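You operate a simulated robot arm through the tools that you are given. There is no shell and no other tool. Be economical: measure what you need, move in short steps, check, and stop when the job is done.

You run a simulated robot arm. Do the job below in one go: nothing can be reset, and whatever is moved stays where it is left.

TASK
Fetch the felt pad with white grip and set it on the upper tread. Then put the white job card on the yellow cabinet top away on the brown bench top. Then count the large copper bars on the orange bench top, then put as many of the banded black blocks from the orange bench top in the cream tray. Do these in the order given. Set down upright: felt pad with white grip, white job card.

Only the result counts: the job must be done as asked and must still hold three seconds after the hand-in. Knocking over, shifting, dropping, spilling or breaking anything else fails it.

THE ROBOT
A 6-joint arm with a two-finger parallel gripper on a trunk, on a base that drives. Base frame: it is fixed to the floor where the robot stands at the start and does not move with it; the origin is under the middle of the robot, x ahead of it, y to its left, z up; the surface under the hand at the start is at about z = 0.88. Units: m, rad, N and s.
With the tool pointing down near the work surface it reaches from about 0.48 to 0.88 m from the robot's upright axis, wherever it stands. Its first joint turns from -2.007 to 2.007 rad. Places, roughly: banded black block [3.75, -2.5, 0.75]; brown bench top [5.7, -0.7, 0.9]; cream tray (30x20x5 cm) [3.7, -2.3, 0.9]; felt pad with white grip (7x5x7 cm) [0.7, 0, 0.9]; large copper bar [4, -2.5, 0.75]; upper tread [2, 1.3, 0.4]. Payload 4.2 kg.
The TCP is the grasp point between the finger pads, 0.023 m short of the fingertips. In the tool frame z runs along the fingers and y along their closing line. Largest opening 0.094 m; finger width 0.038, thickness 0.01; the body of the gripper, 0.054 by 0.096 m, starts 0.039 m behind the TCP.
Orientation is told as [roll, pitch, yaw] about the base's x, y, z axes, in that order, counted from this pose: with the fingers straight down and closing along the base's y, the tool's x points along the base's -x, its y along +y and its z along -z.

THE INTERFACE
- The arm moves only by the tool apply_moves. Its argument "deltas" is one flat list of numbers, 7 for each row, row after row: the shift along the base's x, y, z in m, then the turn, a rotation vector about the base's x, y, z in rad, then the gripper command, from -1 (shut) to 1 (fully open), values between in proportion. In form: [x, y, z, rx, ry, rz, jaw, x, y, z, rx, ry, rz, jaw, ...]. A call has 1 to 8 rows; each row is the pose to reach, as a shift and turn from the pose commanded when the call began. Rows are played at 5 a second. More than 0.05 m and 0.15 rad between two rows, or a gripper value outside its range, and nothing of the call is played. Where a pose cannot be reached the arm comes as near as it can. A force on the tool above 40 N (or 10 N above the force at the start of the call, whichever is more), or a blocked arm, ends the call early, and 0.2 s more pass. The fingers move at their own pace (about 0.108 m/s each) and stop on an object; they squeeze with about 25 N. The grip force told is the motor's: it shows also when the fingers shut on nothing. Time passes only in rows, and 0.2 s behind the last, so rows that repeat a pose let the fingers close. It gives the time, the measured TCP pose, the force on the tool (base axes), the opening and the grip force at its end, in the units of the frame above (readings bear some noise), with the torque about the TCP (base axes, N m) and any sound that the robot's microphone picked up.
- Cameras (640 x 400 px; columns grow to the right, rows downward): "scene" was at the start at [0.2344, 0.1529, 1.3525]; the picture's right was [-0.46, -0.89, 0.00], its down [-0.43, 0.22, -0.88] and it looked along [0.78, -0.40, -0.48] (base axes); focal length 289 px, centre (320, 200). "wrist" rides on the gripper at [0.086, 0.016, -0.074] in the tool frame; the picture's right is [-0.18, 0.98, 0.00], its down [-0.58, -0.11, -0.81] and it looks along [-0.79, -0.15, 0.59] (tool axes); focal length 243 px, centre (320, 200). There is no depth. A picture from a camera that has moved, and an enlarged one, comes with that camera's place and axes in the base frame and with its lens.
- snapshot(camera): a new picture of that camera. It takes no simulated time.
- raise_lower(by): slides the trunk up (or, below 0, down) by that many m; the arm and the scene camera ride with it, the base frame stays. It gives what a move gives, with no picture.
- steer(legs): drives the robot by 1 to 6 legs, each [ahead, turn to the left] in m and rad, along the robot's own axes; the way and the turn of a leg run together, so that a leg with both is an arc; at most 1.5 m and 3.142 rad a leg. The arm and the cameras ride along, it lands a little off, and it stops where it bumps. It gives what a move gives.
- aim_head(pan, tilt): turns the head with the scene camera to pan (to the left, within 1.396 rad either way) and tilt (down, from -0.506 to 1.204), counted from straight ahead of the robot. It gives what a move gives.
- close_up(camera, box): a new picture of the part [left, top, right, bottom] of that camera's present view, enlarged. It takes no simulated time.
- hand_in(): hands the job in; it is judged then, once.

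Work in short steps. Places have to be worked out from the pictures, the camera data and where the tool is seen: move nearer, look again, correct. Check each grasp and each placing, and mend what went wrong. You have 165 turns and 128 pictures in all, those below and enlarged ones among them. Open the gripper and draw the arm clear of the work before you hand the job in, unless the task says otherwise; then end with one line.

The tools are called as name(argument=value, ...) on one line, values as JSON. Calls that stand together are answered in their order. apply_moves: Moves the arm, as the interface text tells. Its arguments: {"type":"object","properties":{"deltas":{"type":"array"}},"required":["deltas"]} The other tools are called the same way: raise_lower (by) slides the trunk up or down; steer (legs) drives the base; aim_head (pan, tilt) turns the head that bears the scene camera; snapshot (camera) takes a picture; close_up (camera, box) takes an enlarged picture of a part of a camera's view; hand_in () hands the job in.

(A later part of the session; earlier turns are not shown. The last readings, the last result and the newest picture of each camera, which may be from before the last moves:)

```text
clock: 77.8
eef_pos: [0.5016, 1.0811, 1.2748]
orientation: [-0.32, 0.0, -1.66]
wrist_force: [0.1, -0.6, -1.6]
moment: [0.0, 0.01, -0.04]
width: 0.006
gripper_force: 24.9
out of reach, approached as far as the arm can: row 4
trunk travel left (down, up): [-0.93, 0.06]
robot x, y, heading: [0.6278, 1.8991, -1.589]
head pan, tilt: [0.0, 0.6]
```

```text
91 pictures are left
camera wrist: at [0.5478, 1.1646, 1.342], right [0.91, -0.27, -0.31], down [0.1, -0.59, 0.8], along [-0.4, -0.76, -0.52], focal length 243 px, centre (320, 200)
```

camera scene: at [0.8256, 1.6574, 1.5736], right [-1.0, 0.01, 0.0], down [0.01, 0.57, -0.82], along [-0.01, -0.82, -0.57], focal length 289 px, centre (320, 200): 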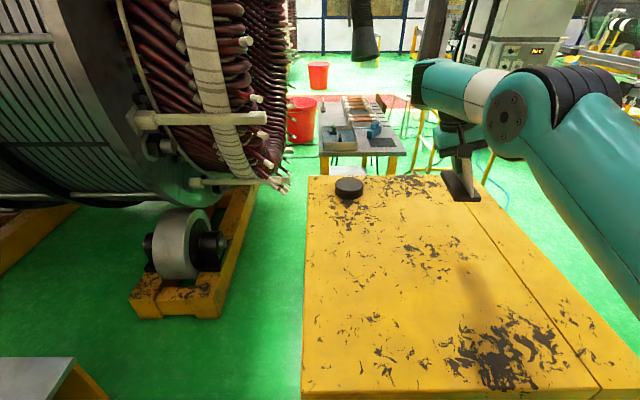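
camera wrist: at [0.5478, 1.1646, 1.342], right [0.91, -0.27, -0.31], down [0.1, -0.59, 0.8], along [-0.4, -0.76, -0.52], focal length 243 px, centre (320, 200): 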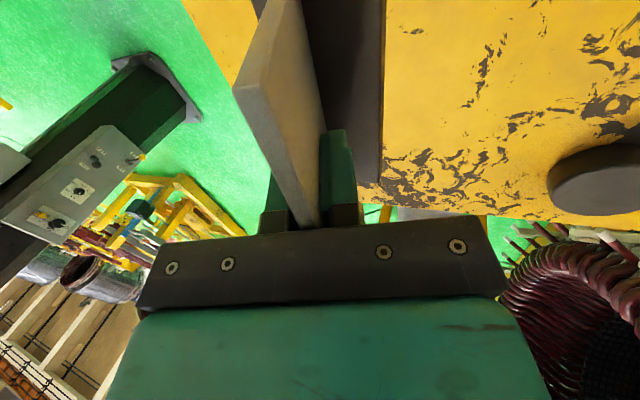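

The card is lifted intact. I'll pull the arm in, turn to heading 0, and look along the way east.

apply_moves(deltas=[0.02, 0.04, 0, 0, 0, 0, -1, 0.04, 0.08, 0, 0, 0, 0, -1, 0.06, 0.12, 0, 0, 0, 0, -1, 0.08, 0.16, 0, 0, 0, 0, -1])

steer(legs=[[-0.05, 0], [0, 1.58], [1.5, 0]])

aim_head(pan=-0.2, tilt=0.25)

snapshot(camera="scene")

```text
clock: 78.8
eef_pos: [0.5797, 1.2419, 1.2721]
orientation: [-0.319, 0.003, -1.66]
wrist_force: [-0.5, -1.0, -2.1]
moment: [-0.02, -0.03, -0.01]
width: 0.0057
gripper_force: 24.8
trunk travel left (down, up): [-0.93, 0.06]
robot x, y, heading: [0.6302, 1.9031, -1.577]
head pan, tilt: [0.0, 0.6]
```

```text
clock: 90.7
eef_pos: [2.8083, 1.9017, 1.2749]
orientation: [-0.318, -0.002, -0.089]
wrist_force: [0.9, -1.0, -0.4]
moment: [0.0, 0.01, 0.01]
width: 0.0056
gripper_force: 25.2
trunk travel left (down, up): [-0.93, 0.06]
robot x, y, heading: [2.1448, 1.9517, -0.013]
head pan, tilt: [0.0, 0.6]
```

```text
clock: 91.6
eef_pos: [2.8088, 1.9018, 1.2754]
orientation: [-0.32, 0.001, -0.089]
wrist_force: [0.2, 0.3, -1.4]
moment: [-0.01, 0.0, -0.02]
width: 0.0059
gripper_force: 25.4
trunk travel left (down, up): [-0.93, 0.06]
robot x, y, heading: [2.1492, 1.9483, -0.006]
head pan, tilt: [-0.201, 0.25]
```

```text
90 pictures are left
camera scene: at [2.3946, 2.1267, 1.6057], right [-0.21, -0.98, 0.0], down [-0.24, 0.05, -0.97], along [0.95, -0.2, -0.25], focal length 289 px, centre (320, 200)
```

scene: 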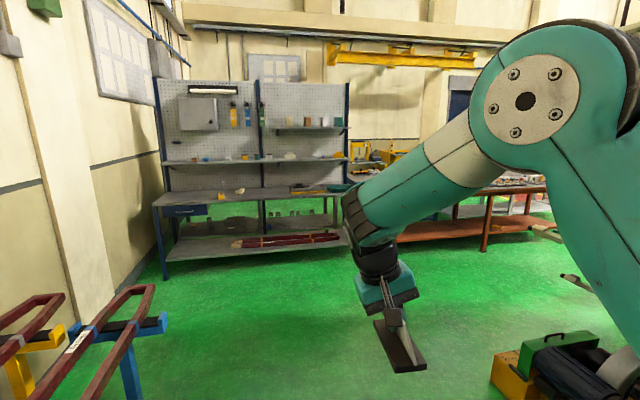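

Good. I'll look to the right to find the brown bench and the way to it.

aim_head(pan=-0.75, tilt=0.35)

snapshot(camera="scene")

```text
clock: 92.5
eef_pos: [2.8085, 1.9014, 1.2749]
orientation: [-0.319, 0.002, -0.091]
wrist_force: [0.2, -0.1, -1.0]
moment: [0.03, -0.01, 0.04]
width: 0.006
gripper_force: 24.8
trunk travel left (down, up): [-0.93, 0.06]
robot x, y, heading: [2.145, 1.9557, -0.01]
head pan, tilt: [-0.75, 0.351]
```

```text
89 pictures are left
camera scene: at [2.3707, 2.0821, 1.5964], right [-0.69, -0.72, 0.0], down [-0.25, 0.24, -0.94], along [0.68, -0.65, -0.34], focal length 289 px, centre (320, 200)
```

scene: 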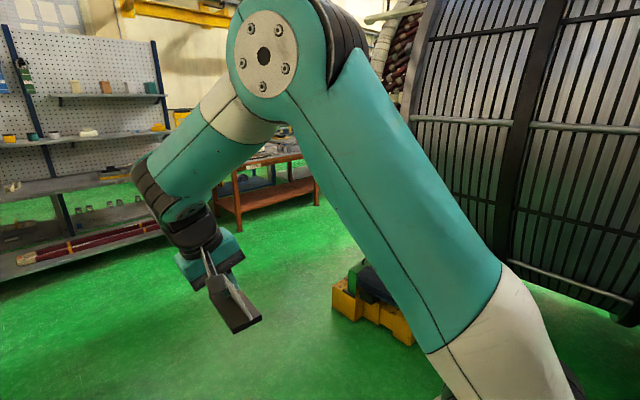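

The brown bench's front edge is near x≈5.4, from y≈0.55 downward; a roller stand sits at about (3.74, 0.47). I'll drive to about (4.0, 1.7) first.

steer(legs=[[0, -0.12], [1.5, 0], [0.37, 0], [0, -0.75]])

aim_head(pan=0.1, tilt=0.4)

snapshot(camera="scene")

```text
clock: 104.3
eef_pos: [4.3562, 1.176, 1.2742]
orientation: [-0.321, 0.002, -0.944]
wrist_force: [0.6, -0.2, -1.2]
moment: [0.0, -0.01, 0.01]
width: 0.0057
gripper_force: 24.9
trunk travel left (down, up): [-0.93, 0.06]
robot x, y, heading: [3.9634, 1.7109, -0.869]
head pan, tilt: [-0.75, 0.351]
```

```text
clock: 105.4
eef_pos: [4.3556, 1.1766, 1.2743]
orientation: [-0.319, 0.002, -0.946]
wrist_force: [0.3, -0.4, -1.4]
moment: [-0.02, -0.01, -0.04]
width: 0.0059
gripper_force: 25.3
trunk travel left (down, up): [-0.93, 0.06]
robot x, y, heading: [3.9595, 1.7096, -0.863]
head pan, tilt: [0.099, 0.4]
```

```text
88 pictures are left
camera scene: at [4.2779, 1.655, 1.5918], right [-0.7, -0.72, 0.0], down [-0.28, 0.27, -0.92], along [0.66, -0.64, -0.39], focal length 289 px, centre (320, 200)
```

scene: 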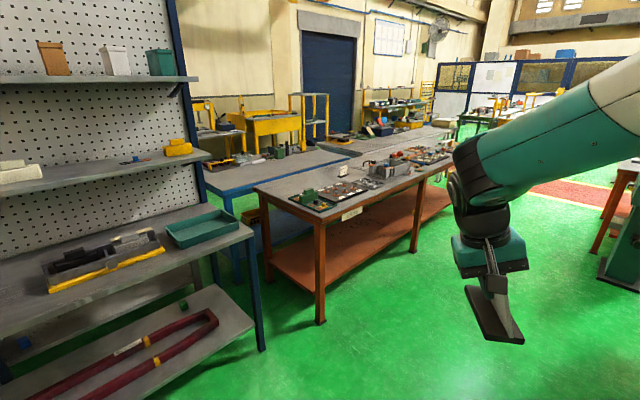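

I'll take a closer look at the brown bench's top.

close_up(camera="scene", box=[230, 120, 470, 260])

```text
2.67 times, centred on (350, 190) of scene
camera zoom: at [4.2779, 1.655, 1.5918], right [-0.7, -0.72, 0.0], down [-0.28, 0.27, -0.92], along [0.66, -0.64, -0.39], focal length 771 px, centre (240, 227)
```

zoom: 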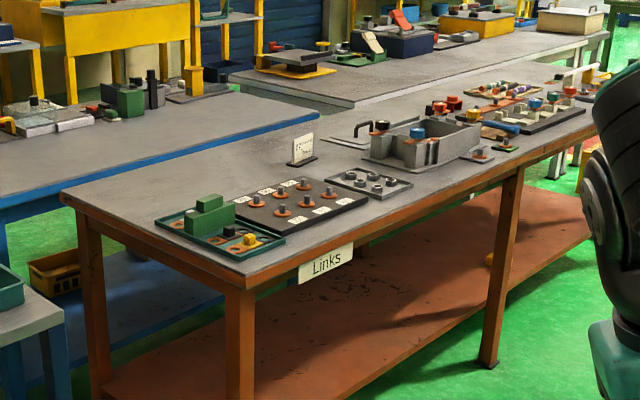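

The bench has free space at the back-left, about (5.7, 0.42). I'll drive to about (4.83, 0.42) and face the bench.

steer(legs=[[0, -0.11], [1.45, 0], [0.1, 0], [0, 0.976]])

aim_head(pan=0.0, tilt=0.7)

snapshot(camera="scene")

```text
clock: 116.4
eef_pos: [5.4986, 0.398, 1.2736]
orientation: [-0.319, 0.001, -0.072]
wrist_force: [0.2, -0.1, -1.2]
moment: [0.0, 0.0, -0.02]
width: 0.0059
gripper_force: 25.0
trunk travel left (down, up): [-0.93, 0.06]
robot x, y, heading: [4.8375, 0.4361, 0.0]
head pan, tilt: [0.099, 0.4]
```

```text
clock: 117.2
eef_pos: [5.499, 0.3976, 1.2731]
orientation: [-0.32, 0.001, -0.072]
wrist_force: [0.1, -0.1, -1.1]
moment: [0.01, -0.03, -0.02]
width: 0.0057
gripper_force: 24.9
trunk travel left (down, up): [-0.93, 0.06]
robot x, y, heading: [4.8339, 0.4393, 0.009]
head pan, tilt: [0.0, 0.7]
```

```text
86 pictures are left
camera scene: at [5.0751, 0.6349, 1.565], right [0.0, -1.0, 0.0], down [-0.64, 0.0, -0.77], along [0.77, 0.0, -0.64], focal length 289 px, centre (320, 200)
```

scene: 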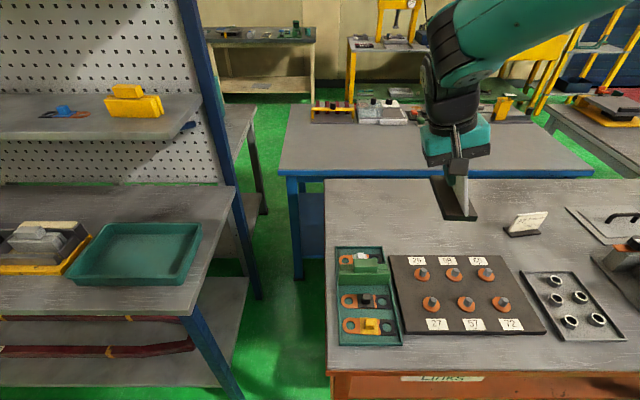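

The strip behind the trays (x 5.68–5.98, y 0.0–0.6) is free. I'll drive 0.1 ahead and turn the card 90° so its long side runs along y and the plate leans toward me.

steer(legs=[[0.1, 0]])

apply_moves(deltas=[0, 0.005, 0, 0, 0, 0.145, -1, 0, 0.01, 0, 0, 0, 0.29, -1, 0, 0.015, 0, 0, 0, 0.435, -1, 0, 0.02, 0, 0, 0, 0.58, -1, 0, 0.025, 0, 0, 0, 0.725, -1, 0, 0.03, 0, 0, 0, 0.87, -1, 0, 0.035, 0, 0, 0, 1.015, -1, 0, 0.04, 0, 0, 0, 1.16, -1])

apply_moves(deltas=[0.01, 0, -0.01, 0, 0, 0.14, -1, 0.02, 0, -0.02, 0, 0, 0.28, -1, 0.03, 0, -0.03, 0, 0, 0.42, -1, 0.04, 0, -0.04, 0, 0, 0.42, -1])

snapshot(camera="scene")

```text
clock: 118.3
eef_pos: [5.6, 0.3976, 1.2744]
orientation: [-0.319, 0.0, -0.07]
wrist_force: [-0.3, 0.5, 0.1]
moment: [0.03, -0.01, -0.02]
width: 0.0059
gripper_force: 25.5
trunk travel left (down, up): [-0.93, 0.06]
robot x, y, heading: [4.9368, 0.4382, 0.004]
head pan, tilt: [0.0, 0.7]
```

```text
clock: 120.1
eef_pos: [5.5993, 0.439, 1.2749]
orientation: [-0.323, 0.002, 1.09]
wrist_force: [0.1, 0.6, -1.9]
moment: [0.0, -0.01, -0.01]
width: 0.0057
gripper_force: 25.3
trunk travel left (down, up): [-0.93, 0.06]
robot x, y, heading: [4.9375, 0.4405, 0.006]
head pan, tilt: [0.0, 0.7]
```

```text
clock: 121.1
eef_pos: [5.6391, 0.4386, 1.2341]
orientation: [-0.319, 0.001, 1.51]
wrist_force: [0.0, 0.0, -0.9]
moment: [-0.03, 0.01, 0.02]
width: 0.0059
gripper_force: 24.4
trunk travel left (down, up): [-0.93, 0.06]
robot x, y, heading: [4.9373, 0.4429, 0.007]
head pan, tilt: [0.0, 0.7]
```

```text
85 pictures are left
camera scene: at [5.1752, 0.6352, 1.565], right [0.0, -1.0, 0.0], down [-0.64, 0.0, -0.77], along [0.77, 0.0, -0.64], focal length 289 px, centre (320, 200)
```

scene: 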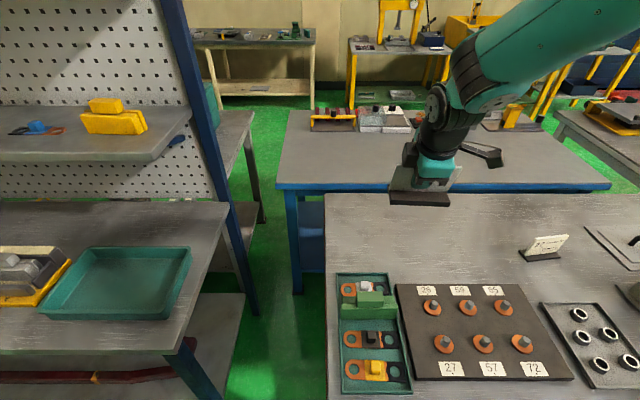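

Now I'll move out over the free strip and lower the trunk.

apply_moves(deltas=[0.04, 0.005, 0, 0, 0, 0, -1, 0.08, 0.01, 0, 0, 0, 0, -1, 0.12, 0.01, -0.02, 0, 0, 0, -1])

raise_lower(by=-0.17)

snapshot(camera="scene")

snapshot(camera="wrist")

```text
clock: 121.9
eef_pos: [5.7586, 0.4479, 1.2142]
orientation: [-0.321, -0.001, 1.51]
wrist_force: [-1.1, 0.2, -0.2]
moment: [0.0, -0.01, -0.01]
width: 0.0056
gripper_force: 25.0
trunk travel left (down, up): [-0.93, 0.06]
robot x, y, heading: [4.9405, 0.4366, 0.006]
head pan, tilt: [0.0, 0.7]
```

```text
clock: 123.8
eef_pos: [5.7568, 0.4481, 1.0439]
orientation: [-0.319, 0.001, 1.509]
wrist_force: [0.9, 0.2, -2.2]
moment: [0.04, 0.01, 0.01]
width: 0.0058
gripper_force: 25.1
trunk travel left (down, up): [-0.76, 0.23]
robot x, y, heading: [4.9412, 0.4392, 0.002]
head pan, tilt: [0.0, 0.7]
```

```text
84 pictures are left
camera scene: at [5.1754, 0.6353, 1.395], right [0.0, -1.0, 0.0], down [-0.64, 0.0, -0.76], along [0.76, 0.0, -0.64], focal length 289 px, centre (320, 200)
```

scene: 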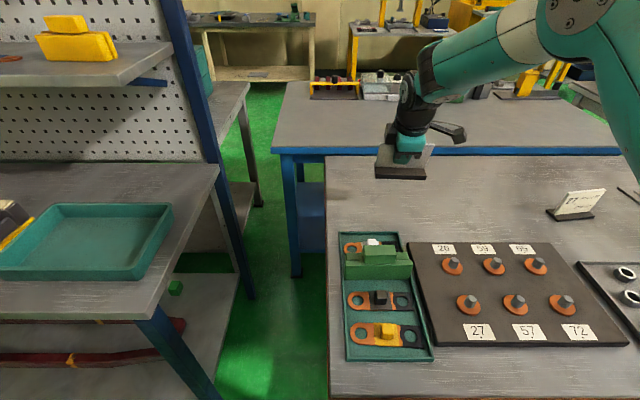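

```text
83 pictures are left
camera wrist: at [5.7141, 0.3658, 1.1102], right [-0.92, 0.24, -0.31], down [-0.11, 0.59, 0.8], along [0.38, 0.77, -0.52], focal length 243 px, centre (320, 200)
```

wrist: 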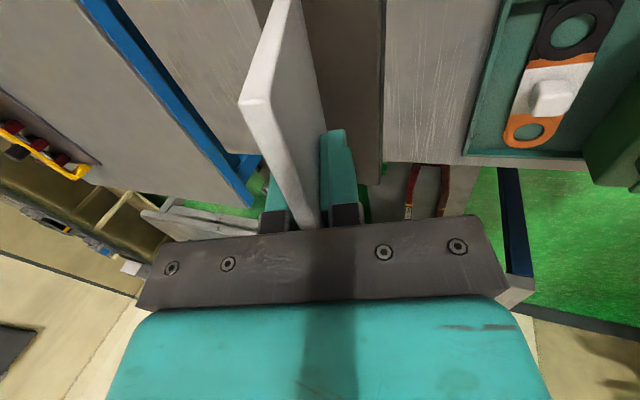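

The spot below is clear. I'll lower gently until contact.

apply_moves(deltas=[0, 0, -0.03, 0, 0, 0, -1, 0, 0, -0.045, 0, 0, 0, -1, 0, 0, -0.053, 0, 0, 0, -1, 0, 0, -0.058, 0, 0, 0, -1, 0, 0, -0.063, 0, 0, 0, -1, 0, 0, -0.067, 0, 0, 0, -1, 0, 0, -0.071, 0, 0, 0, -1, 0, 0, -0.075, 0, 0, 0, -1])

close_up(camera="scene", box=[340, 110, 480, 210])

```text
clock: 125.6
eef_pos: [5.7587, 0.4469, 0.9692]
orientation: [-0.318, 0.0, 1.508]
wrist_force: [-0.2, 0.8, -1.3]
moment: [0.02, 0.0, -0.02]
width: 0.006
gripper_force: 25.3
trunk travel left (down, up): [-0.76, 0.23]
robot x, y, heading: [4.938, 0.4397, 0.004]
head pan, tilt: [0.0, 0.7]
```

```text
4.00 times, centred on (410, 160) of scene
camera zoom: at [5.1754, 0.6353, 1.395], right [0.0, -1.0, 0.0], down [-0.64, 0.0, -0.76], along [0.76, 0.0, -0.64], focal length 1156 px, centre (-40, 360)
```

zoom: 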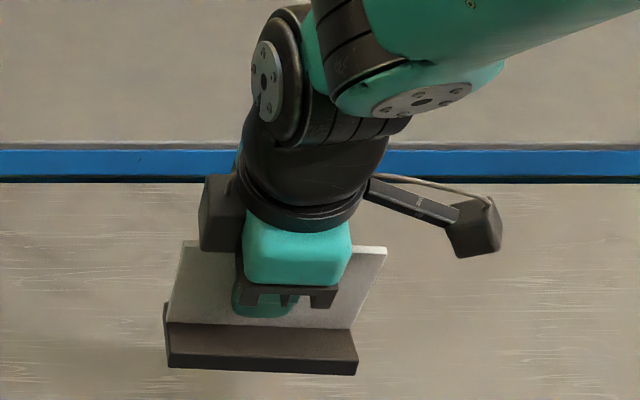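

No contact yet; I'll go on in small steps.

apply_moves(deltas=[0, 0, -0.004, 0, 0, 0, -1, 0, 0, -0.008, 0, 0, 0, -1, 0, 0, -0.012, 0, 0, 0, -1, 0, 0, -0.015, 0, 0, 0, -1, 0, 0, -0.018, 0, 0, 0, -1, 0, 0, -0.021, 0, 0, 0, -1, 0, 0, -0.024, 0, 0, 0, -1, 0, 0, -0.027, 0, 0, 0, -1])

close_up(camera="scene", box=[340, 110, 480, 210])

```text
clock: 127.4
eef_pos: [5.7585, 0.4481, 0.9407]
orientation: [-0.321, 0.0, 1.509]
wrist_force: [0.3, 0.5, -1.1]
moment: [0.01, 0.02, -0.03]
width: 0.0059
gripper_force: 24.9
trunk travel left (down, up): [-0.76, 0.23]
robot x, y, heading: [4.9405, 0.4391, 0.005]
head pan, tilt: [0.0, 0.7]
```

```text
4.00 times, centred on (410, 160) of scene
camera zoom: at [5.1754, 0.6353, 1.395], right [0.0, -1.0, 0.0], down [-0.64, 0.0, -0.76], along [0.76, 0.0, -0.64], focal length 1156 px, centre (-40, 360)
```

zoom: 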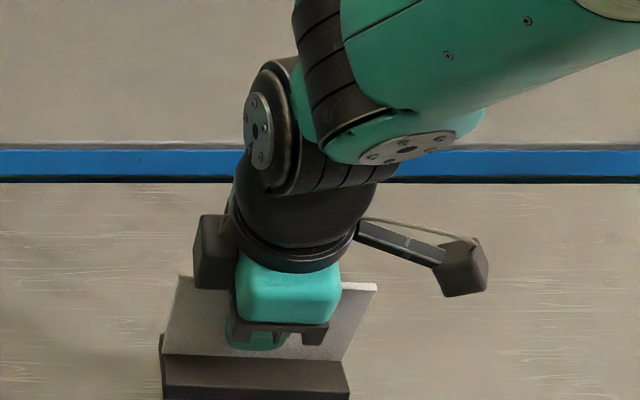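

apply_moves(deltas=[0, 0, -0.004, 0, 0, 0, -1, 0, 0, -0.008, 0, 0, 0, -1, 0, 0, -0.011, 0, 0, 0, -1, 0, 0, -0.014, 0, 0, 0, -1, 0, 0, -0.017, 0, 0, 0, -1, 0, 0, -0.02, 0, 0, 0, -1, 0, 0, -0.023, 0, 0, 0, -1, 0, 0, -0.026, 0, 0, 0, -1])

snapshot(camera="scene")

```text
clock: 129.2
eef_pos: [5.7576, 0.4486, 0.9199]
orientation: [-0.323, -0.001, 1.508]
wrist_force: [-5.8, -0.6, 17.9]
moment: [-0.1, 0.74, 0.04]
width: 0.0061
gripper_force: 25.2
trunk travel left (down, up): [-0.76, 0.23]
robot x, y, heading: [4.9366, 0.4396, 0.003]
head pan, tilt: [0.0, 0.7]
```

```text
80 pictures are left
camera scene: at [5.1743, 0.6353, 1.3956], right [0.0, -1.0, 0.0], down [-0.64, 0.0, -0.77], along [0.77, 0.0, -0.64], focal length 289 px, centre (320, 200)
```

scene: 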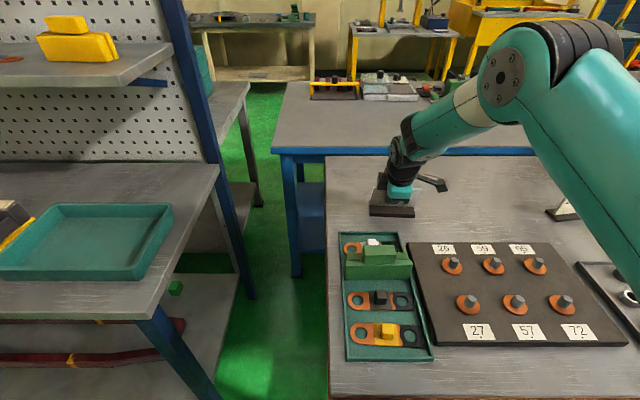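

Contact (18 N) at TCP 0.92: the foot stands on the bench. I'll relax the load and open.

apply_moves(deltas=[0, 0, 0.003, 0, 0, 0, -1, 0, 0, 0.003, 0, 0, 0, -0.8, 0, 0, 0.003, 0, 0, 0, -0.5, 0, 0, 0.003, 0, 0, 0, 0, 0, 0, 0.003, 0, 0, 0, 0])

snapshot(camera="wrist")

close_up(camera="scene", box=[340, 130, 480, 230])

```text
clock: 130.4
eef_pos: [5.7576, 0.448, 0.9189]
orientation: [-0.318, -0.001, 1.508]
wrist_force: [-0.2, 0.3, 0.1]
moment: [0.0, 0.0, -0.01]
width: 0.0468
gripper_force: 0.1
trunk travel left (down, up): [-0.76, 0.23]
robot x, y, heading: [4.9401, 0.4377, 0.01]
head pan, tilt: [0.0, 0.7]
```

```text
79 pictures are left
camera wrist: at [5.7142, 0.3659, 0.9852], right [-0.92, 0.24, -0.31], down [-0.11, 0.59, 0.8], along [0.38, 0.77, -0.52], focal length 243 px, centre (320, 200)
```

wrist: 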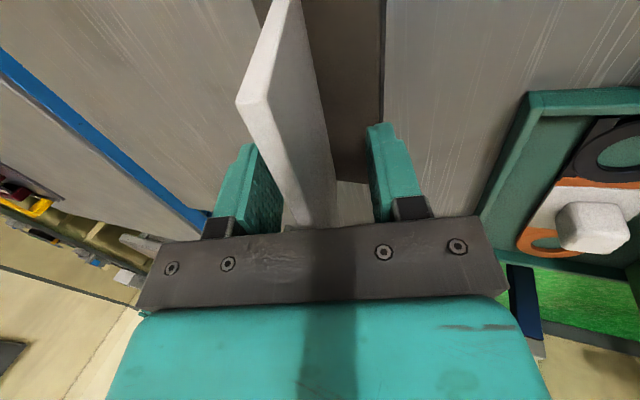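

```text
4.00 times, centred on (410, 180) of scene
camera zoom: at [5.1754, 0.6353, 1.395], right [0.0, -1.0, 0.0], down [-0.64, 0.0, -0.76], along [0.76, 0.0, -0.64], focal length 1156 px, centre (-40, 280)
```

zoom: 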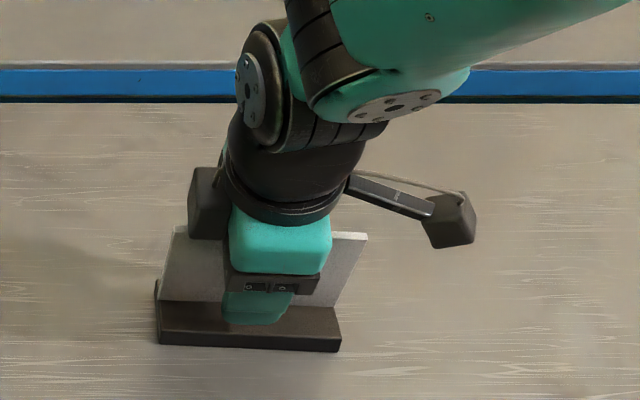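

Released and standing. I'll withdraw back along the tilted axis.

apply_moves(deltas=[-0.007, 0, 0.02, 0, 0, 0, 0, -0.02, 0.001, 0.06, 0, 0, 0, 0, -0.034, 0.002, 0.1, 0, 0, 0, 0, -0.046, 0.002, 0.14, 0, 0, 0, 0, -0.06, 0.002, 0.18, 0, 0, 0, 0])

snapshot(camera="scene")

```text
clock: 131.6
eef_pos: [5.6982, 0.4504, 1.0973]
orientation: [-0.317, 0.002, 1.507]
wrist_force: [0.1, 0.3, -1.3]
moment: [0.04, 0.02, 0.0]
width: 0.0469
gripper_force: 0.2
trunk travel left (down, up): [-0.76, 0.23]
robot x, y, heading: [4.9361, 0.4396, 0.005]
head pan, tilt: [0.0, 0.7]
```

```text
77 pictures are left
camera scene: at [5.1759, 0.6353, 1.3948], right [0.0, -1.0, 0.0], down [-0.64, 0.0, -0.76], along [0.76, 0.0, -0.64], focal length 289 px, centre (320, 200)
```

scene: 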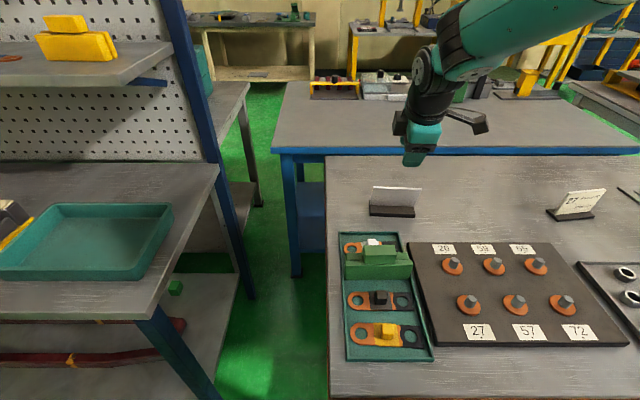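

The card stands upright on the brown bench. Next I undo the tilt, back off and turn toward the orange bench to look.

apply_moves(deltas=[-0.02, 0, 0.04, 0.007, 0.106, 0, 0, -0.05, 0, 0.08, 0.014, 0.212, 0, 0, -0.08, 0, 0.12, 0.0203, 0.318, 0, 0])

steer(legs=[[-0.5, 0], [0, -1.57]])

aim_head(pan=0.0, tilt=0.4)

snapshot(camera="scene")

```text
clock: 132.4
eef_pos: [5.6177, 0.4523, 1.2201]
orientation: [0.0, 0.002, 1.51]
wrist_force: [-0.2, 0.0, -0.4]
moment: [-0.02, 0.02, 0.02]
width: 0.0471
gripper_force: 0.0
trunk travel left (down, up): [-0.76, 0.23]
robot x, y, heading: [4.9363, 0.4409, 0.006]
head pan, tilt: [0.0, 0.7]
```

```text
clock: 139.2
eef_pos: [4.4646, -0.2402, 1.2199]
orientation: [-0.003, -0.001, -0.04]
wrist_force: [-0.8, -0.4, -0.1]
moment: [-0.01, 0.0, 0.02]
width: 0.0471
gripper_force: 0.1
trunk travel left (down, up): [-0.76, 0.23]
robot x, y, heading: [4.4397, 0.4377, -1.546]
head pan, tilt: [0.0, 0.7]
```

```text
clock: 139.9
eef_pos: [4.4649, -0.2401, 1.2195]
orientation: [0.001, -0.001, -0.04]
wrist_force: [-0.2, -0.7, 0.4]
moment: [-0.02, -0.02, 0.04]
width: 0.047
gripper_force: 0.1
trunk travel left (down, up): [-0.76, 0.23]
robot x, y, heading: [4.4359, 0.4379, -1.544]
head pan, tilt: [0.0, 0.4]
```

```text
76 pictures are left
camera scene: at [4.6415, 0.1984, 1.4218], right [-1.0, -0.03, 0.0], down [-0.01, 0.39, -0.92], along [0.02, -0.92, -0.39], focal length 289 px, centre (320, 200)
```

scene: 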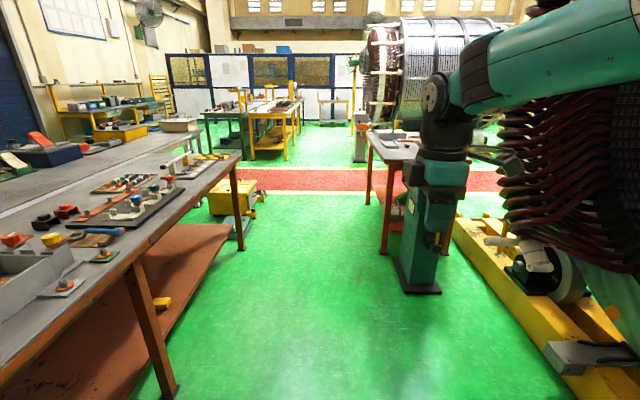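

The orange bench with red-orange legs is ahead on the right, east edge near x≈4.2, y≈-2.1. I'll drive down the aisle to about (4.65, -1.05).

steer(legs=[[0, 0.11], [1.5, 0]])

aim_head(pan=-0.5, tilt=0.5)

snapshot(camera="scene")

```text
clock: 147.8
eef_pos: [4.7949, -1.6925, 1.2202]
orientation: [-0.001, -0.001, 0.108]
wrist_force: [0.3, -1.0, 1.0]
moment: [-0.02, -0.01, -0.01]
width: 0.0468
gripper_force: 0.0
trunk travel left (down, up): [-0.76, 0.23]
robot x, y, heading: [4.6701, -1.0253, -1.394]
head pan, tilt: [0.0, 0.4]
```

```text
clock: 148.8
eef_pos: [4.7966, -1.694, 1.22]
orientation: [-0.002, 0.001, 0.109]
wrist_force: [0.1, -0.2, -0.2]
moment: [-0.05, 0.02, 0.02]
width: 0.0472
gripper_force: 0.1
trunk travel left (down, up): [-0.76, 0.23]
robot x, y, heading: [4.6696, -1.0256, -1.392]
head pan, tilt: [-0.499, 0.499]
```

```text
75 pictures are left
camera scene: at [4.8602, -1.2287, 1.4127], right [-0.95, 0.32, 0.0], down [0.15, 0.45, -0.88], along [-0.28, -0.83, -0.48], focal length 289 px, centre (320, 200)
```

scene: 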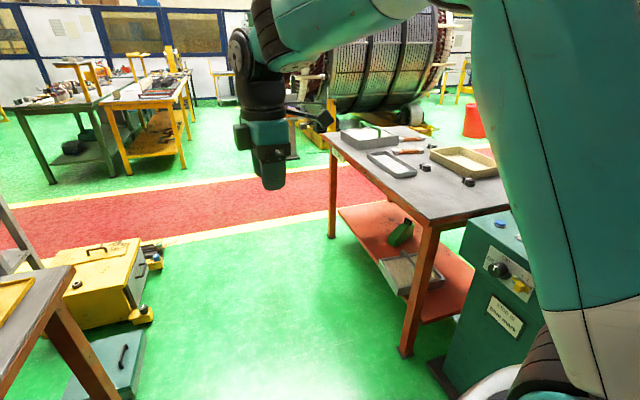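

The orange bench shows the cream tray, grey trays, black blocks and some copper bars. A closer look.

close_up(camera="scene", box=[320, 110, 520, 230])

```text
3.20 times, centred on (420, 170) of scene
camera zoom: at [4.8602, -1.2287, 1.4127], right [-0.95, 0.32, 0.0], down [0.15, 0.45, -0.88], along [-0.28, -0.83, -0.48], focal length 925 px, centre (0, 296)
```

zoom: 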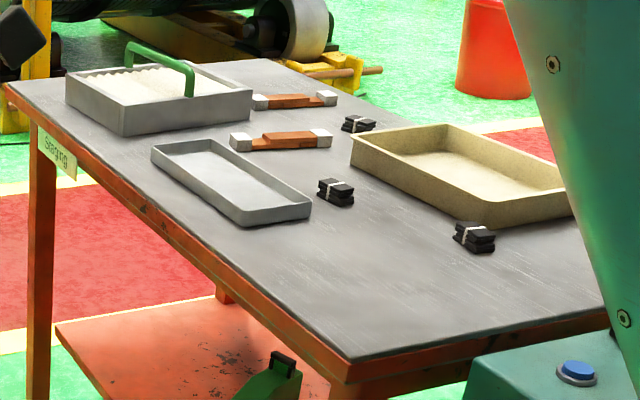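

Two copper bars with light ends and three banded blocks are visible, but part of the bench is hidden. I'll drive to the bench's east side and face it.

steer(legs=[[0, -0.145], [1.47, 0], [0, -1.604]])

aim_head(pan=0.0, tilt=0.6)

snapshot(camera="scene")

snapshot(camera="wrist")

```text
clock: 160.5
eef_pos: [4.046, -2.4996, 1.2202]
orientation: [-0.001, 0.001, -1.626]
wrist_force: [0.0, -0.6, 0.5]
moment: [0.01, 0.0, 0.0]
width: 0.047
gripper_force: 0.0
trunk travel left (down, up): [-0.76, 0.23]
robot x, y, heading: [4.7255, -2.4837, -3.13]
head pan, tilt: [-0.499, 0.499]
```

```text
clock: 161.4
eef_pos: [4.0457, -2.4991, 1.2208]
orientation: [-0.001, -0.001, -1.625]
wrist_force: [0.1, -0.6, -1.0]
moment: [0.0, 0.02, -0.02]
width: 0.047
gripper_force: 0.0
trunk travel left (down, up): [-0.76, 0.23]
robot x, y, heading: [4.7232, -2.4809, -3.125]
head pan, tilt: [0.0, 0.6]
```

```text
73 pictures are left
camera scene: at [4.4885, -2.68, 1.4036], right [-0.01, 1.0, 0.0], down [0.56, 0.01, -0.83], along [-0.83, -0.01, -0.56], focal length 289 px, centre (320, 200)
```

scene: 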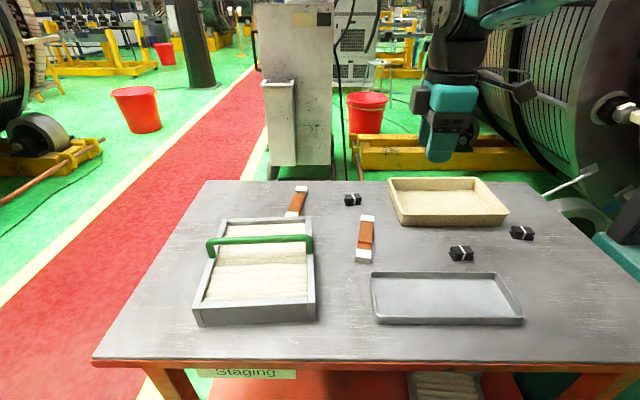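

```text
72 pictures are left
camera wrist: at [4.0669, -2.4125, 1.295], right [0.97, -0.24, 0.0], down [-0.14, -0.58, 0.81], along [-0.19, -0.78, -0.59], focal length 243 px, centre (320, 200)
```

wrist: 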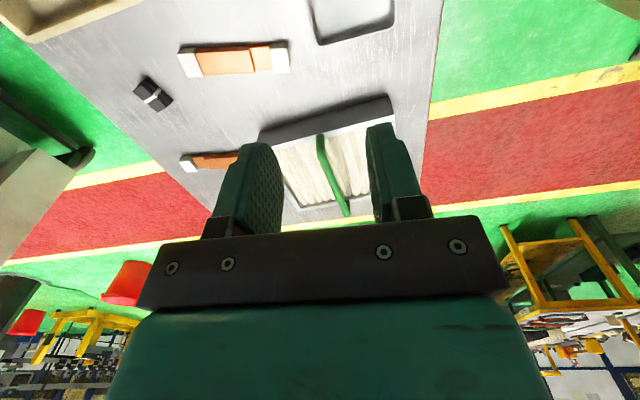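

I see two copper bars and three banded blocks. I'll zoom to check whether anything hides behind the boxes or is smaller.

close_up(camera="scene", box=[180, 165, 400, 335])

close_up(camera="scene", box=[340, 165, 560, 335])

```text
2.35 times, centred on (290, 250) of scene
camera zoom: at [4.4885, -2.68, 1.4036], right [-0.01, 1.0, 0.0], down [0.56, 0.01, -0.83], along [-0.83, -0.01, -0.56], focal length 680 px, centre (391, 82)
```

zoom: 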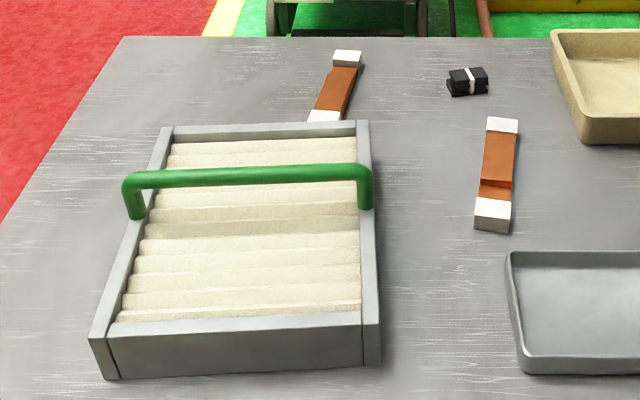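

```text
2.35 times, centred on (450, 250) of scene
camera zoom: at [4.4885, -2.68, 1.4036], right [-0.01, 1.0, 0.0], down [0.56, 0.01, -0.83], along [-0.83, -0.01, -0.56], focal length 680 px, centre (14, 82)
```

zoom: 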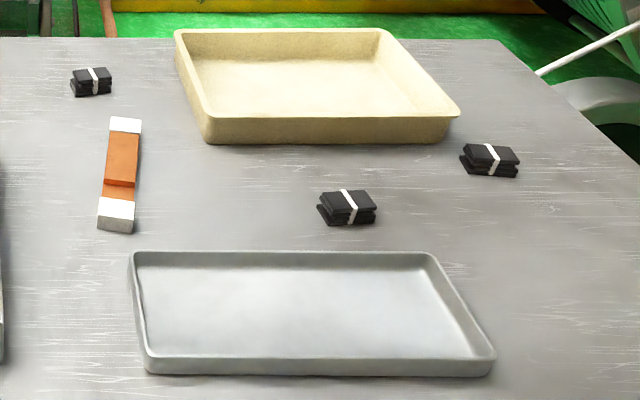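

I'll raise the trunk to look down behind the box and compare the bars' sizes.

raise_lower(by=0.22)

aim_head(pan=0.1, tilt=0.85)

snapshot(camera="scene")

snapshot(camera="wrist")

```text
clock: 163.8
eef_pos: [4.0462, -2.499, 1.4397]
orientation: [-0.001, -0.001, -1.624]
wrist_force: [-0.1, -0.1, -1.2]
moment: [0.02, -0.01, 0.0]
width: 0.047
gripper_force: 0.0
trunk travel left (down, up): [-0.98, 0.01]
robot x, y, heading: [4.7276, -2.4802, -3.129]
head pan, tilt: [0.0, 0.6]
```

```text
clock: 164.6
eef_pos: [4.0463, -2.4998, 1.4398]
orientation: [-0.001, 0.0, -1.625]
wrist_force: [-0.7, -0.4, -0.2]
moment: [0.01, 0.02, -0.01]
width: 0.0468
gripper_force: 0.1
trunk travel left (down, up): [-0.98, 0.01]
robot x, y, heading: [4.721, -2.4777, -3.129]
head pan, tilt: [0.099, 0.85]
```

```text
69 pictures are left
camera scene: at [4.4991, -2.6877, 1.6028], right [-0.11, 0.99, 0.0], down [0.75, 0.08, -0.66], along [-0.66, -0.07, -0.75], focal length 289 px, centre (320, 200)
```

scene: 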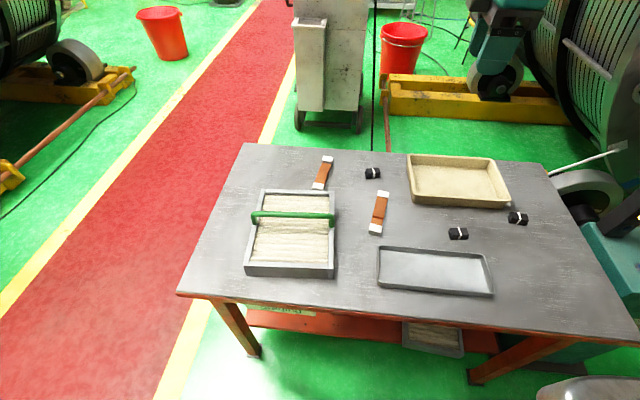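

```text
68 pictures are left
camera wrist: at [4.0669, -2.4125, 1.515], right [0.97, -0.24, 0.0], down [-0.14, -0.58, 0.81], along [-0.19, -0.78, -0.59], focal length 243 px, centre (320, 200)
```

wrist: 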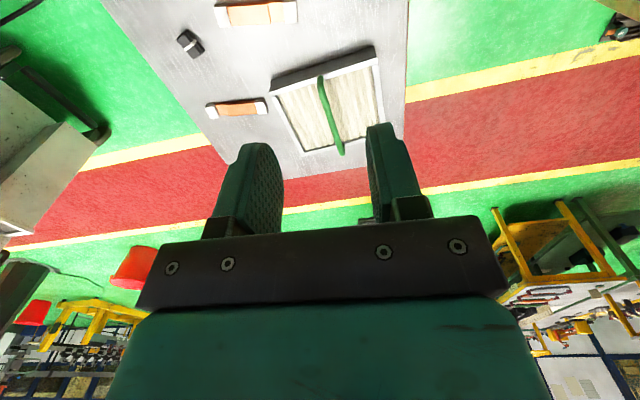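

Both bars are the same size (about 18 cm), nothing else is hidden: count = 2. The nearest blocks to use are those at about (3.93, -2.31) and (3.84, -2.11); I'll shift the base to y≈-2.25 and go closer.

steer(legs=[[0, -1.571], [0.22, 0], [0, 1.571], [0.18, 0]])

raise_lower(by=-0.25)

aim_head(pan=0.0, tilt=0.75)

snapshot(camera="scene")

snapshot(camera="wrist")

```text
clock: 175.0
eef_pos: [3.8644, -2.2828, 1.4418]
orientation: [-0.001, 0.002, -1.622]
wrist_force: [0.6, -0.3, 0.8]
moment: [-0.01, 0.02, 0.03]
width: 0.0472
gripper_force: 0.2
trunk travel left (down, up): [-0.98, 0.01]
robot x, y, heading: [4.5398, -2.2654, -3.129]
head pan, tilt: [0.099, 0.85]
```

```text
clock: 177.5
eef_pos: [3.8651, -2.2824, 1.1906]
orientation: [-0.003, -0.001, -1.621]
wrist_force: [-0.3, 0.1, -0.3]
moment: [-0.01, 0.0, 0.05]
width: 0.0471
gripper_force: 0.1
trunk travel left (down, up): [-0.73, 0.26]
robot x, y, heading: [4.5456, -2.2627, -3.129]
head pan, tilt: [0.099, 0.85]
```

```text
clock: 178.2
eef_pos: [3.8651, -2.2831, 1.1893]
orientation: [-0.004, 0.0, -1.621]
wrist_force: [-1.2, 0.0, 0.2]
moment: [0.0, -0.03, 0.03]
width: 0.0467
gripper_force: 0.0
trunk travel left (down, up): [-0.73, 0.26]
robot x, y, heading: [4.5407, -2.2613, -3.131]
head pan, tilt: [0.0, 0.75]
```

```text
67 pictures are left
camera scene: at [4.3122, -2.4627, 1.3607], right [-0.01, 1.0, 0.0], down [0.68, 0.01, -0.73], along [-0.73, -0.01, -0.68], focal length 289 px, centre (320, 200)
```

scene: 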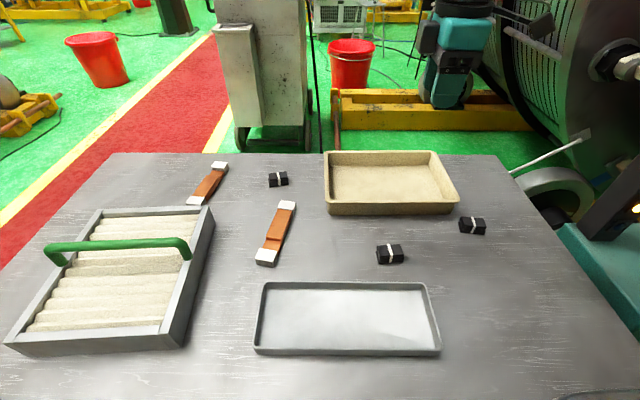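

```text
66 pictures are left
camera wrist: at [3.885, -2.1962, 1.2651], right [0.97, -0.24, 0.0], down [-0.14, -0.58, 0.81], along [-0.19, -0.78, -0.59], focal length 243 px, centre (320, 200)
```

wrist: 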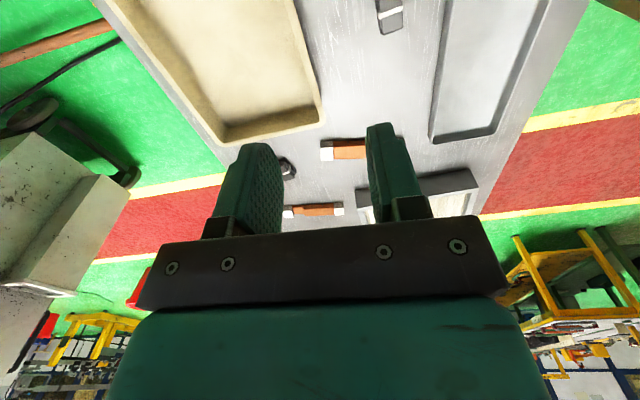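

close_up(camera="scene", box=[360, 200, 520, 280])

close_up(camera="wrist", box=[320, 0, 440, 60])

```text
4.00 times, centred on (440, 240) of scene
camera zoom: at [4.3122, -2.4627, 1.3607], right [-0.01, 1.0, 0.0], down [0.68, 0.01, -0.73], along [-0.73, -0.01, -0.68], focal length 1156 px, centre (-160, 40)
```

zoom: 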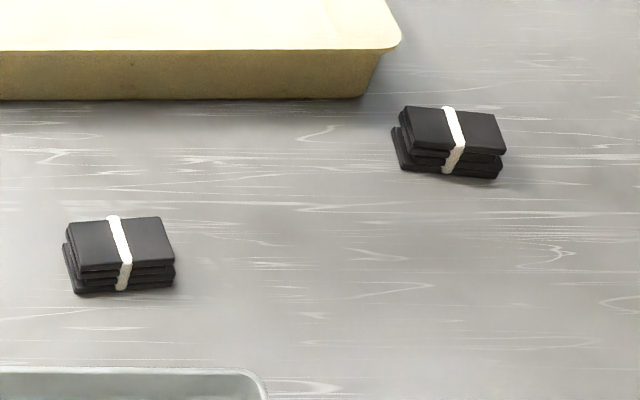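

```text
5.33 times, centred on (380, 30) of wrist
camera zoom: at [3.885, -2.1962, 1.2651], right [0.97, -0.24, 0.0], down [-0.14, -0.58, 0.81], along [-0.19, -0.78, -0.59], focal length 1294 px, centre (0, 1107)
```

zoom: 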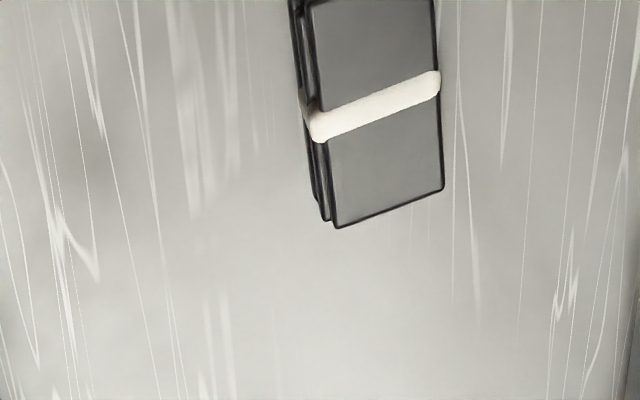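

The bench top is at about 0.85 and block tops at about 0.88. Block B is centred near (3.947, -2.323), long side ≈ along y (+0.12 rad). I'll align the gripper and come down above it.

apply_moves(deltas=[0.03, -0.015, -0.02, 0, 0, 0.06, 0.2, 0.055, -0.03, -0.06, 0, 0, 0.12, 0.2, 0.082, -0.04, -0.1, 0, 0, 0.17, 0.2, 0.082, -0.04, -0.145, 0, 0, 0.17, 0.2, 0.082, -0.04, -0.19, 0, 0, 0.17, 0.2, 0.082, -0.04, -0.23, 0, 0, 0.17, 0.2])

snapshot(camera="wrist")

close_up(camera="scene", box=[340, 180, 500, 280])

```text
clock: 179.6
eef_pos: [3.9495, -2.3236, 0.9613]
orientation: [-0.001, -0.001, -1.453]
wrist_force: [0.2, 1.1, 0.0]
moment: [0.03, 0.01, 0.0]
width: 0.0563
gripper_force: 0.0
trunk travel left (down, up): [-0.73, 0.26]
robot x, y, heading: [4.5476, -2.2648, -3.133]
head pan, tilt: [0.0, 0.75]
```

```text
63 pictures are left
camera wrist: at [3.9554, -2.2345, 1.0363], right [1.0, -0.07, 0.0], down [-0.04, -0.59, 0.81], along [-0.06, -0.8, -0.59], focal length 243 px, centre (320, 200)
```

wrist: 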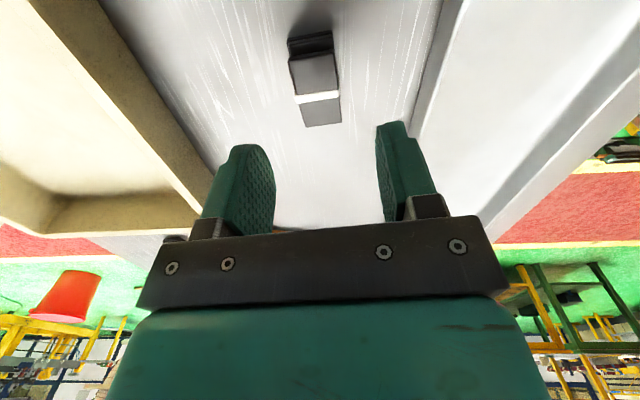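

```text
4.00 times, centred on (420, 230) of scene
camera zoom: at [4.3126, -2.4626, 1.3609], right [-0.01, 1.0, 0.0], down [0.68, 0.01, -0.73], along [-0.73, -0.01, -0.68], focal length 1156 px, centre (-80, 80)
```

zoom: 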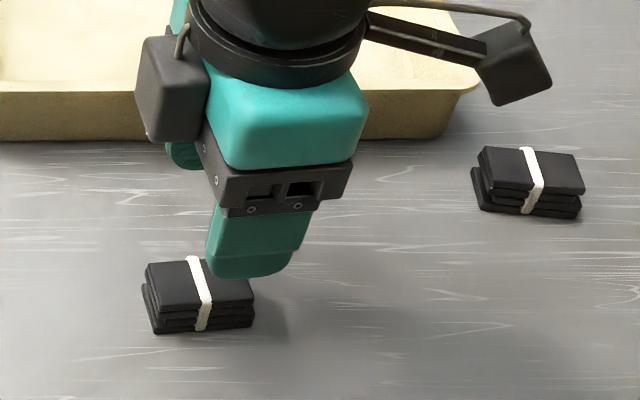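

TCP is above block B's centre (3.947, -2.325). I'll trim the yaw slightly, descend to TCP 0.88 and close.

apply_moves(deltas=[-0.002, -0.001, -0.04, 0, 0, -0.06, 0.2, -0.002, -0.001, -0.065, 0, 0, -0.06, 0.2, -0.002, -0.001, -0.075, 0, 0, -0.06, 0.2, -0.002, -0.001, -0.08, 0, 0, -0.06, 0.2, -0.002, -0.001, -0.08, 0, 0, -0.06, -0.4, -0.002, -0.001, -0.08, 0, 0, -0.06, -1, -0.002, -0.001, -0.08, 0, 0, -0.06, -1])

apply_moves(deltas=[0, 0, 0.04, 0, 0, 0, -1, 0, 0, 0.08, 0, 0, 0, -1, 0, 0, 0.12, 0, 0, 0, -1])

snapshot(camera="wrist")

snapshot(camera="scene")

```text
clock: 181.1
eef_pos: [3.9456, -2.325, 0.8827]
orientation: [0.001, 0.0, -1.513]
wrist_force: [8.4, 2.1, 26.9]
moment: [0.36, -0.57, -0.06]
width: 0.0295
gripper_force: 25.0
trunk travel left (down, up): [-0.73, 0.26]
robot x, y, heading: [4.5445, -2.2641, -3.13]
head pan, tilt: [0.0, 0.75]
stopped in row 7: the force on the tool passed its limit at 41 N (the readings are from after the stop); the commanded pose is now the measured one
```

```text
clock: 181.9
eef_pos: [3.9447, -2.3261, 1.0036]
orientation: [0.0, 0.001, -1.514]
wrist_force: [-0.5, -0.4, -0.3]
moment: [-0.05, -0.01, 0.0]
width: 0.0293
gripper_force: 25.1
trunk travel left (down, up): [-0.73, 0.26]
robot x, y, heading: [4.544, -2.2629, -3.126]
head pan, tilt: [0.0, 0.75]
```

```text
61 pictures are left
camera wrist: at [3.9558, -2.2369, 1.0778], right [0.99, -0.13, 0.0], down [-0.08, -0.59, 0.81], along [-0.1, -0.8, -0.59], focal length 243 px, centre (320, 200)
```

wrist: 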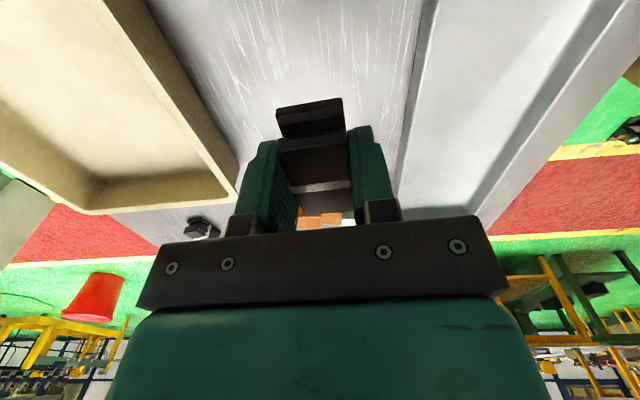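

```text
60 pictures are left
camera scene: at [4.3119, -2.4628, 1.3605], right [-0.01, 1.0, 0.0], down [0.68, 0.01, -0.73], along [-0.73, -0.01, -0.68], focal length 289 px, centre (320, 200)
```

scene: 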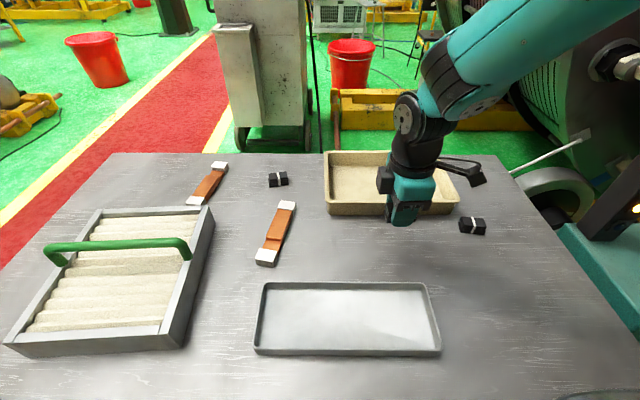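

Block B is held. I'll carry it over the cream tray toward (3.735, -2.365).

apply_moves(deltas=[-0.04, -0.008, 0.01, 0, 0, 0, -1, -0.085, -0.016, 0.01, 0, 0, 0, -1, -0.13, -0.025, 0.01, 0, 0, 0, -1, -0.17, -0.033, 0.01, 0, 0, 0, -1, -0.21, -0.04, 0.01, 0, 0, 0, -1, -0.21, -0.04, -0.02, 0, 0, 0, -1])

snapshot(camera="wrist")

close_up(camera="scene", box=[310, 120, 470, 220])

```text
clock: 183.3
eef_pos: [3.7337, -2.3642, 0.9815]
orientation: [0.0, -0.001, -1.513]
wrist_force: [-0.4, 0.5, -0.1]
moment: [0.01, -0.03, 0.01]
width: 0.0295
gripper_force: 24.5
trunk travel left (down, up): [-0.73, 0.26]
robot x, y, heading: [4.545, -2.2663, -3.126]
head pan, tilt: [0.0, 0.75]
```

```text
59 pictures are left
camera wrist: at [3.7458, -2.2747, 1.0553], right [0.99, -0.13, 0.0], down [-0.07, -0.59, 0.81], along [-0.1, -0.8, -0.59], focal length 243 px, centre (320, 200)
```

wrist: 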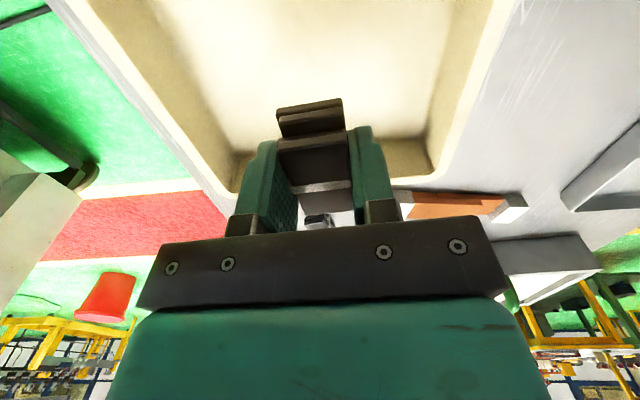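

```text
4.00 times, centred on (390, 170) of scene
camera zoom: at [4.3126, -2.4627, 1.3608], right [-0.01, 1.0, 0.0], down [0.68, 0.01, -0.73], along [-0.73, -0.01, -0.68], focal length 1156 px, centre (40, 320)
```

zoom: 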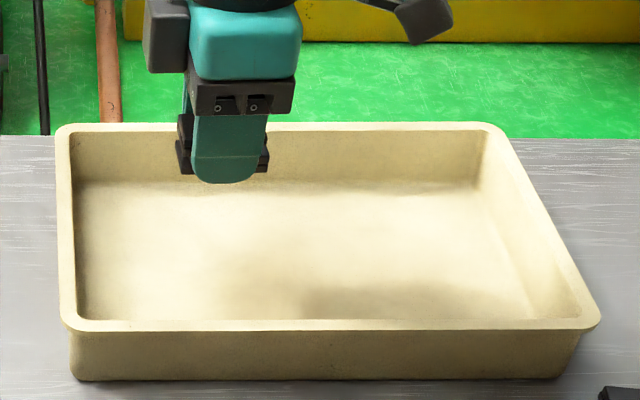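

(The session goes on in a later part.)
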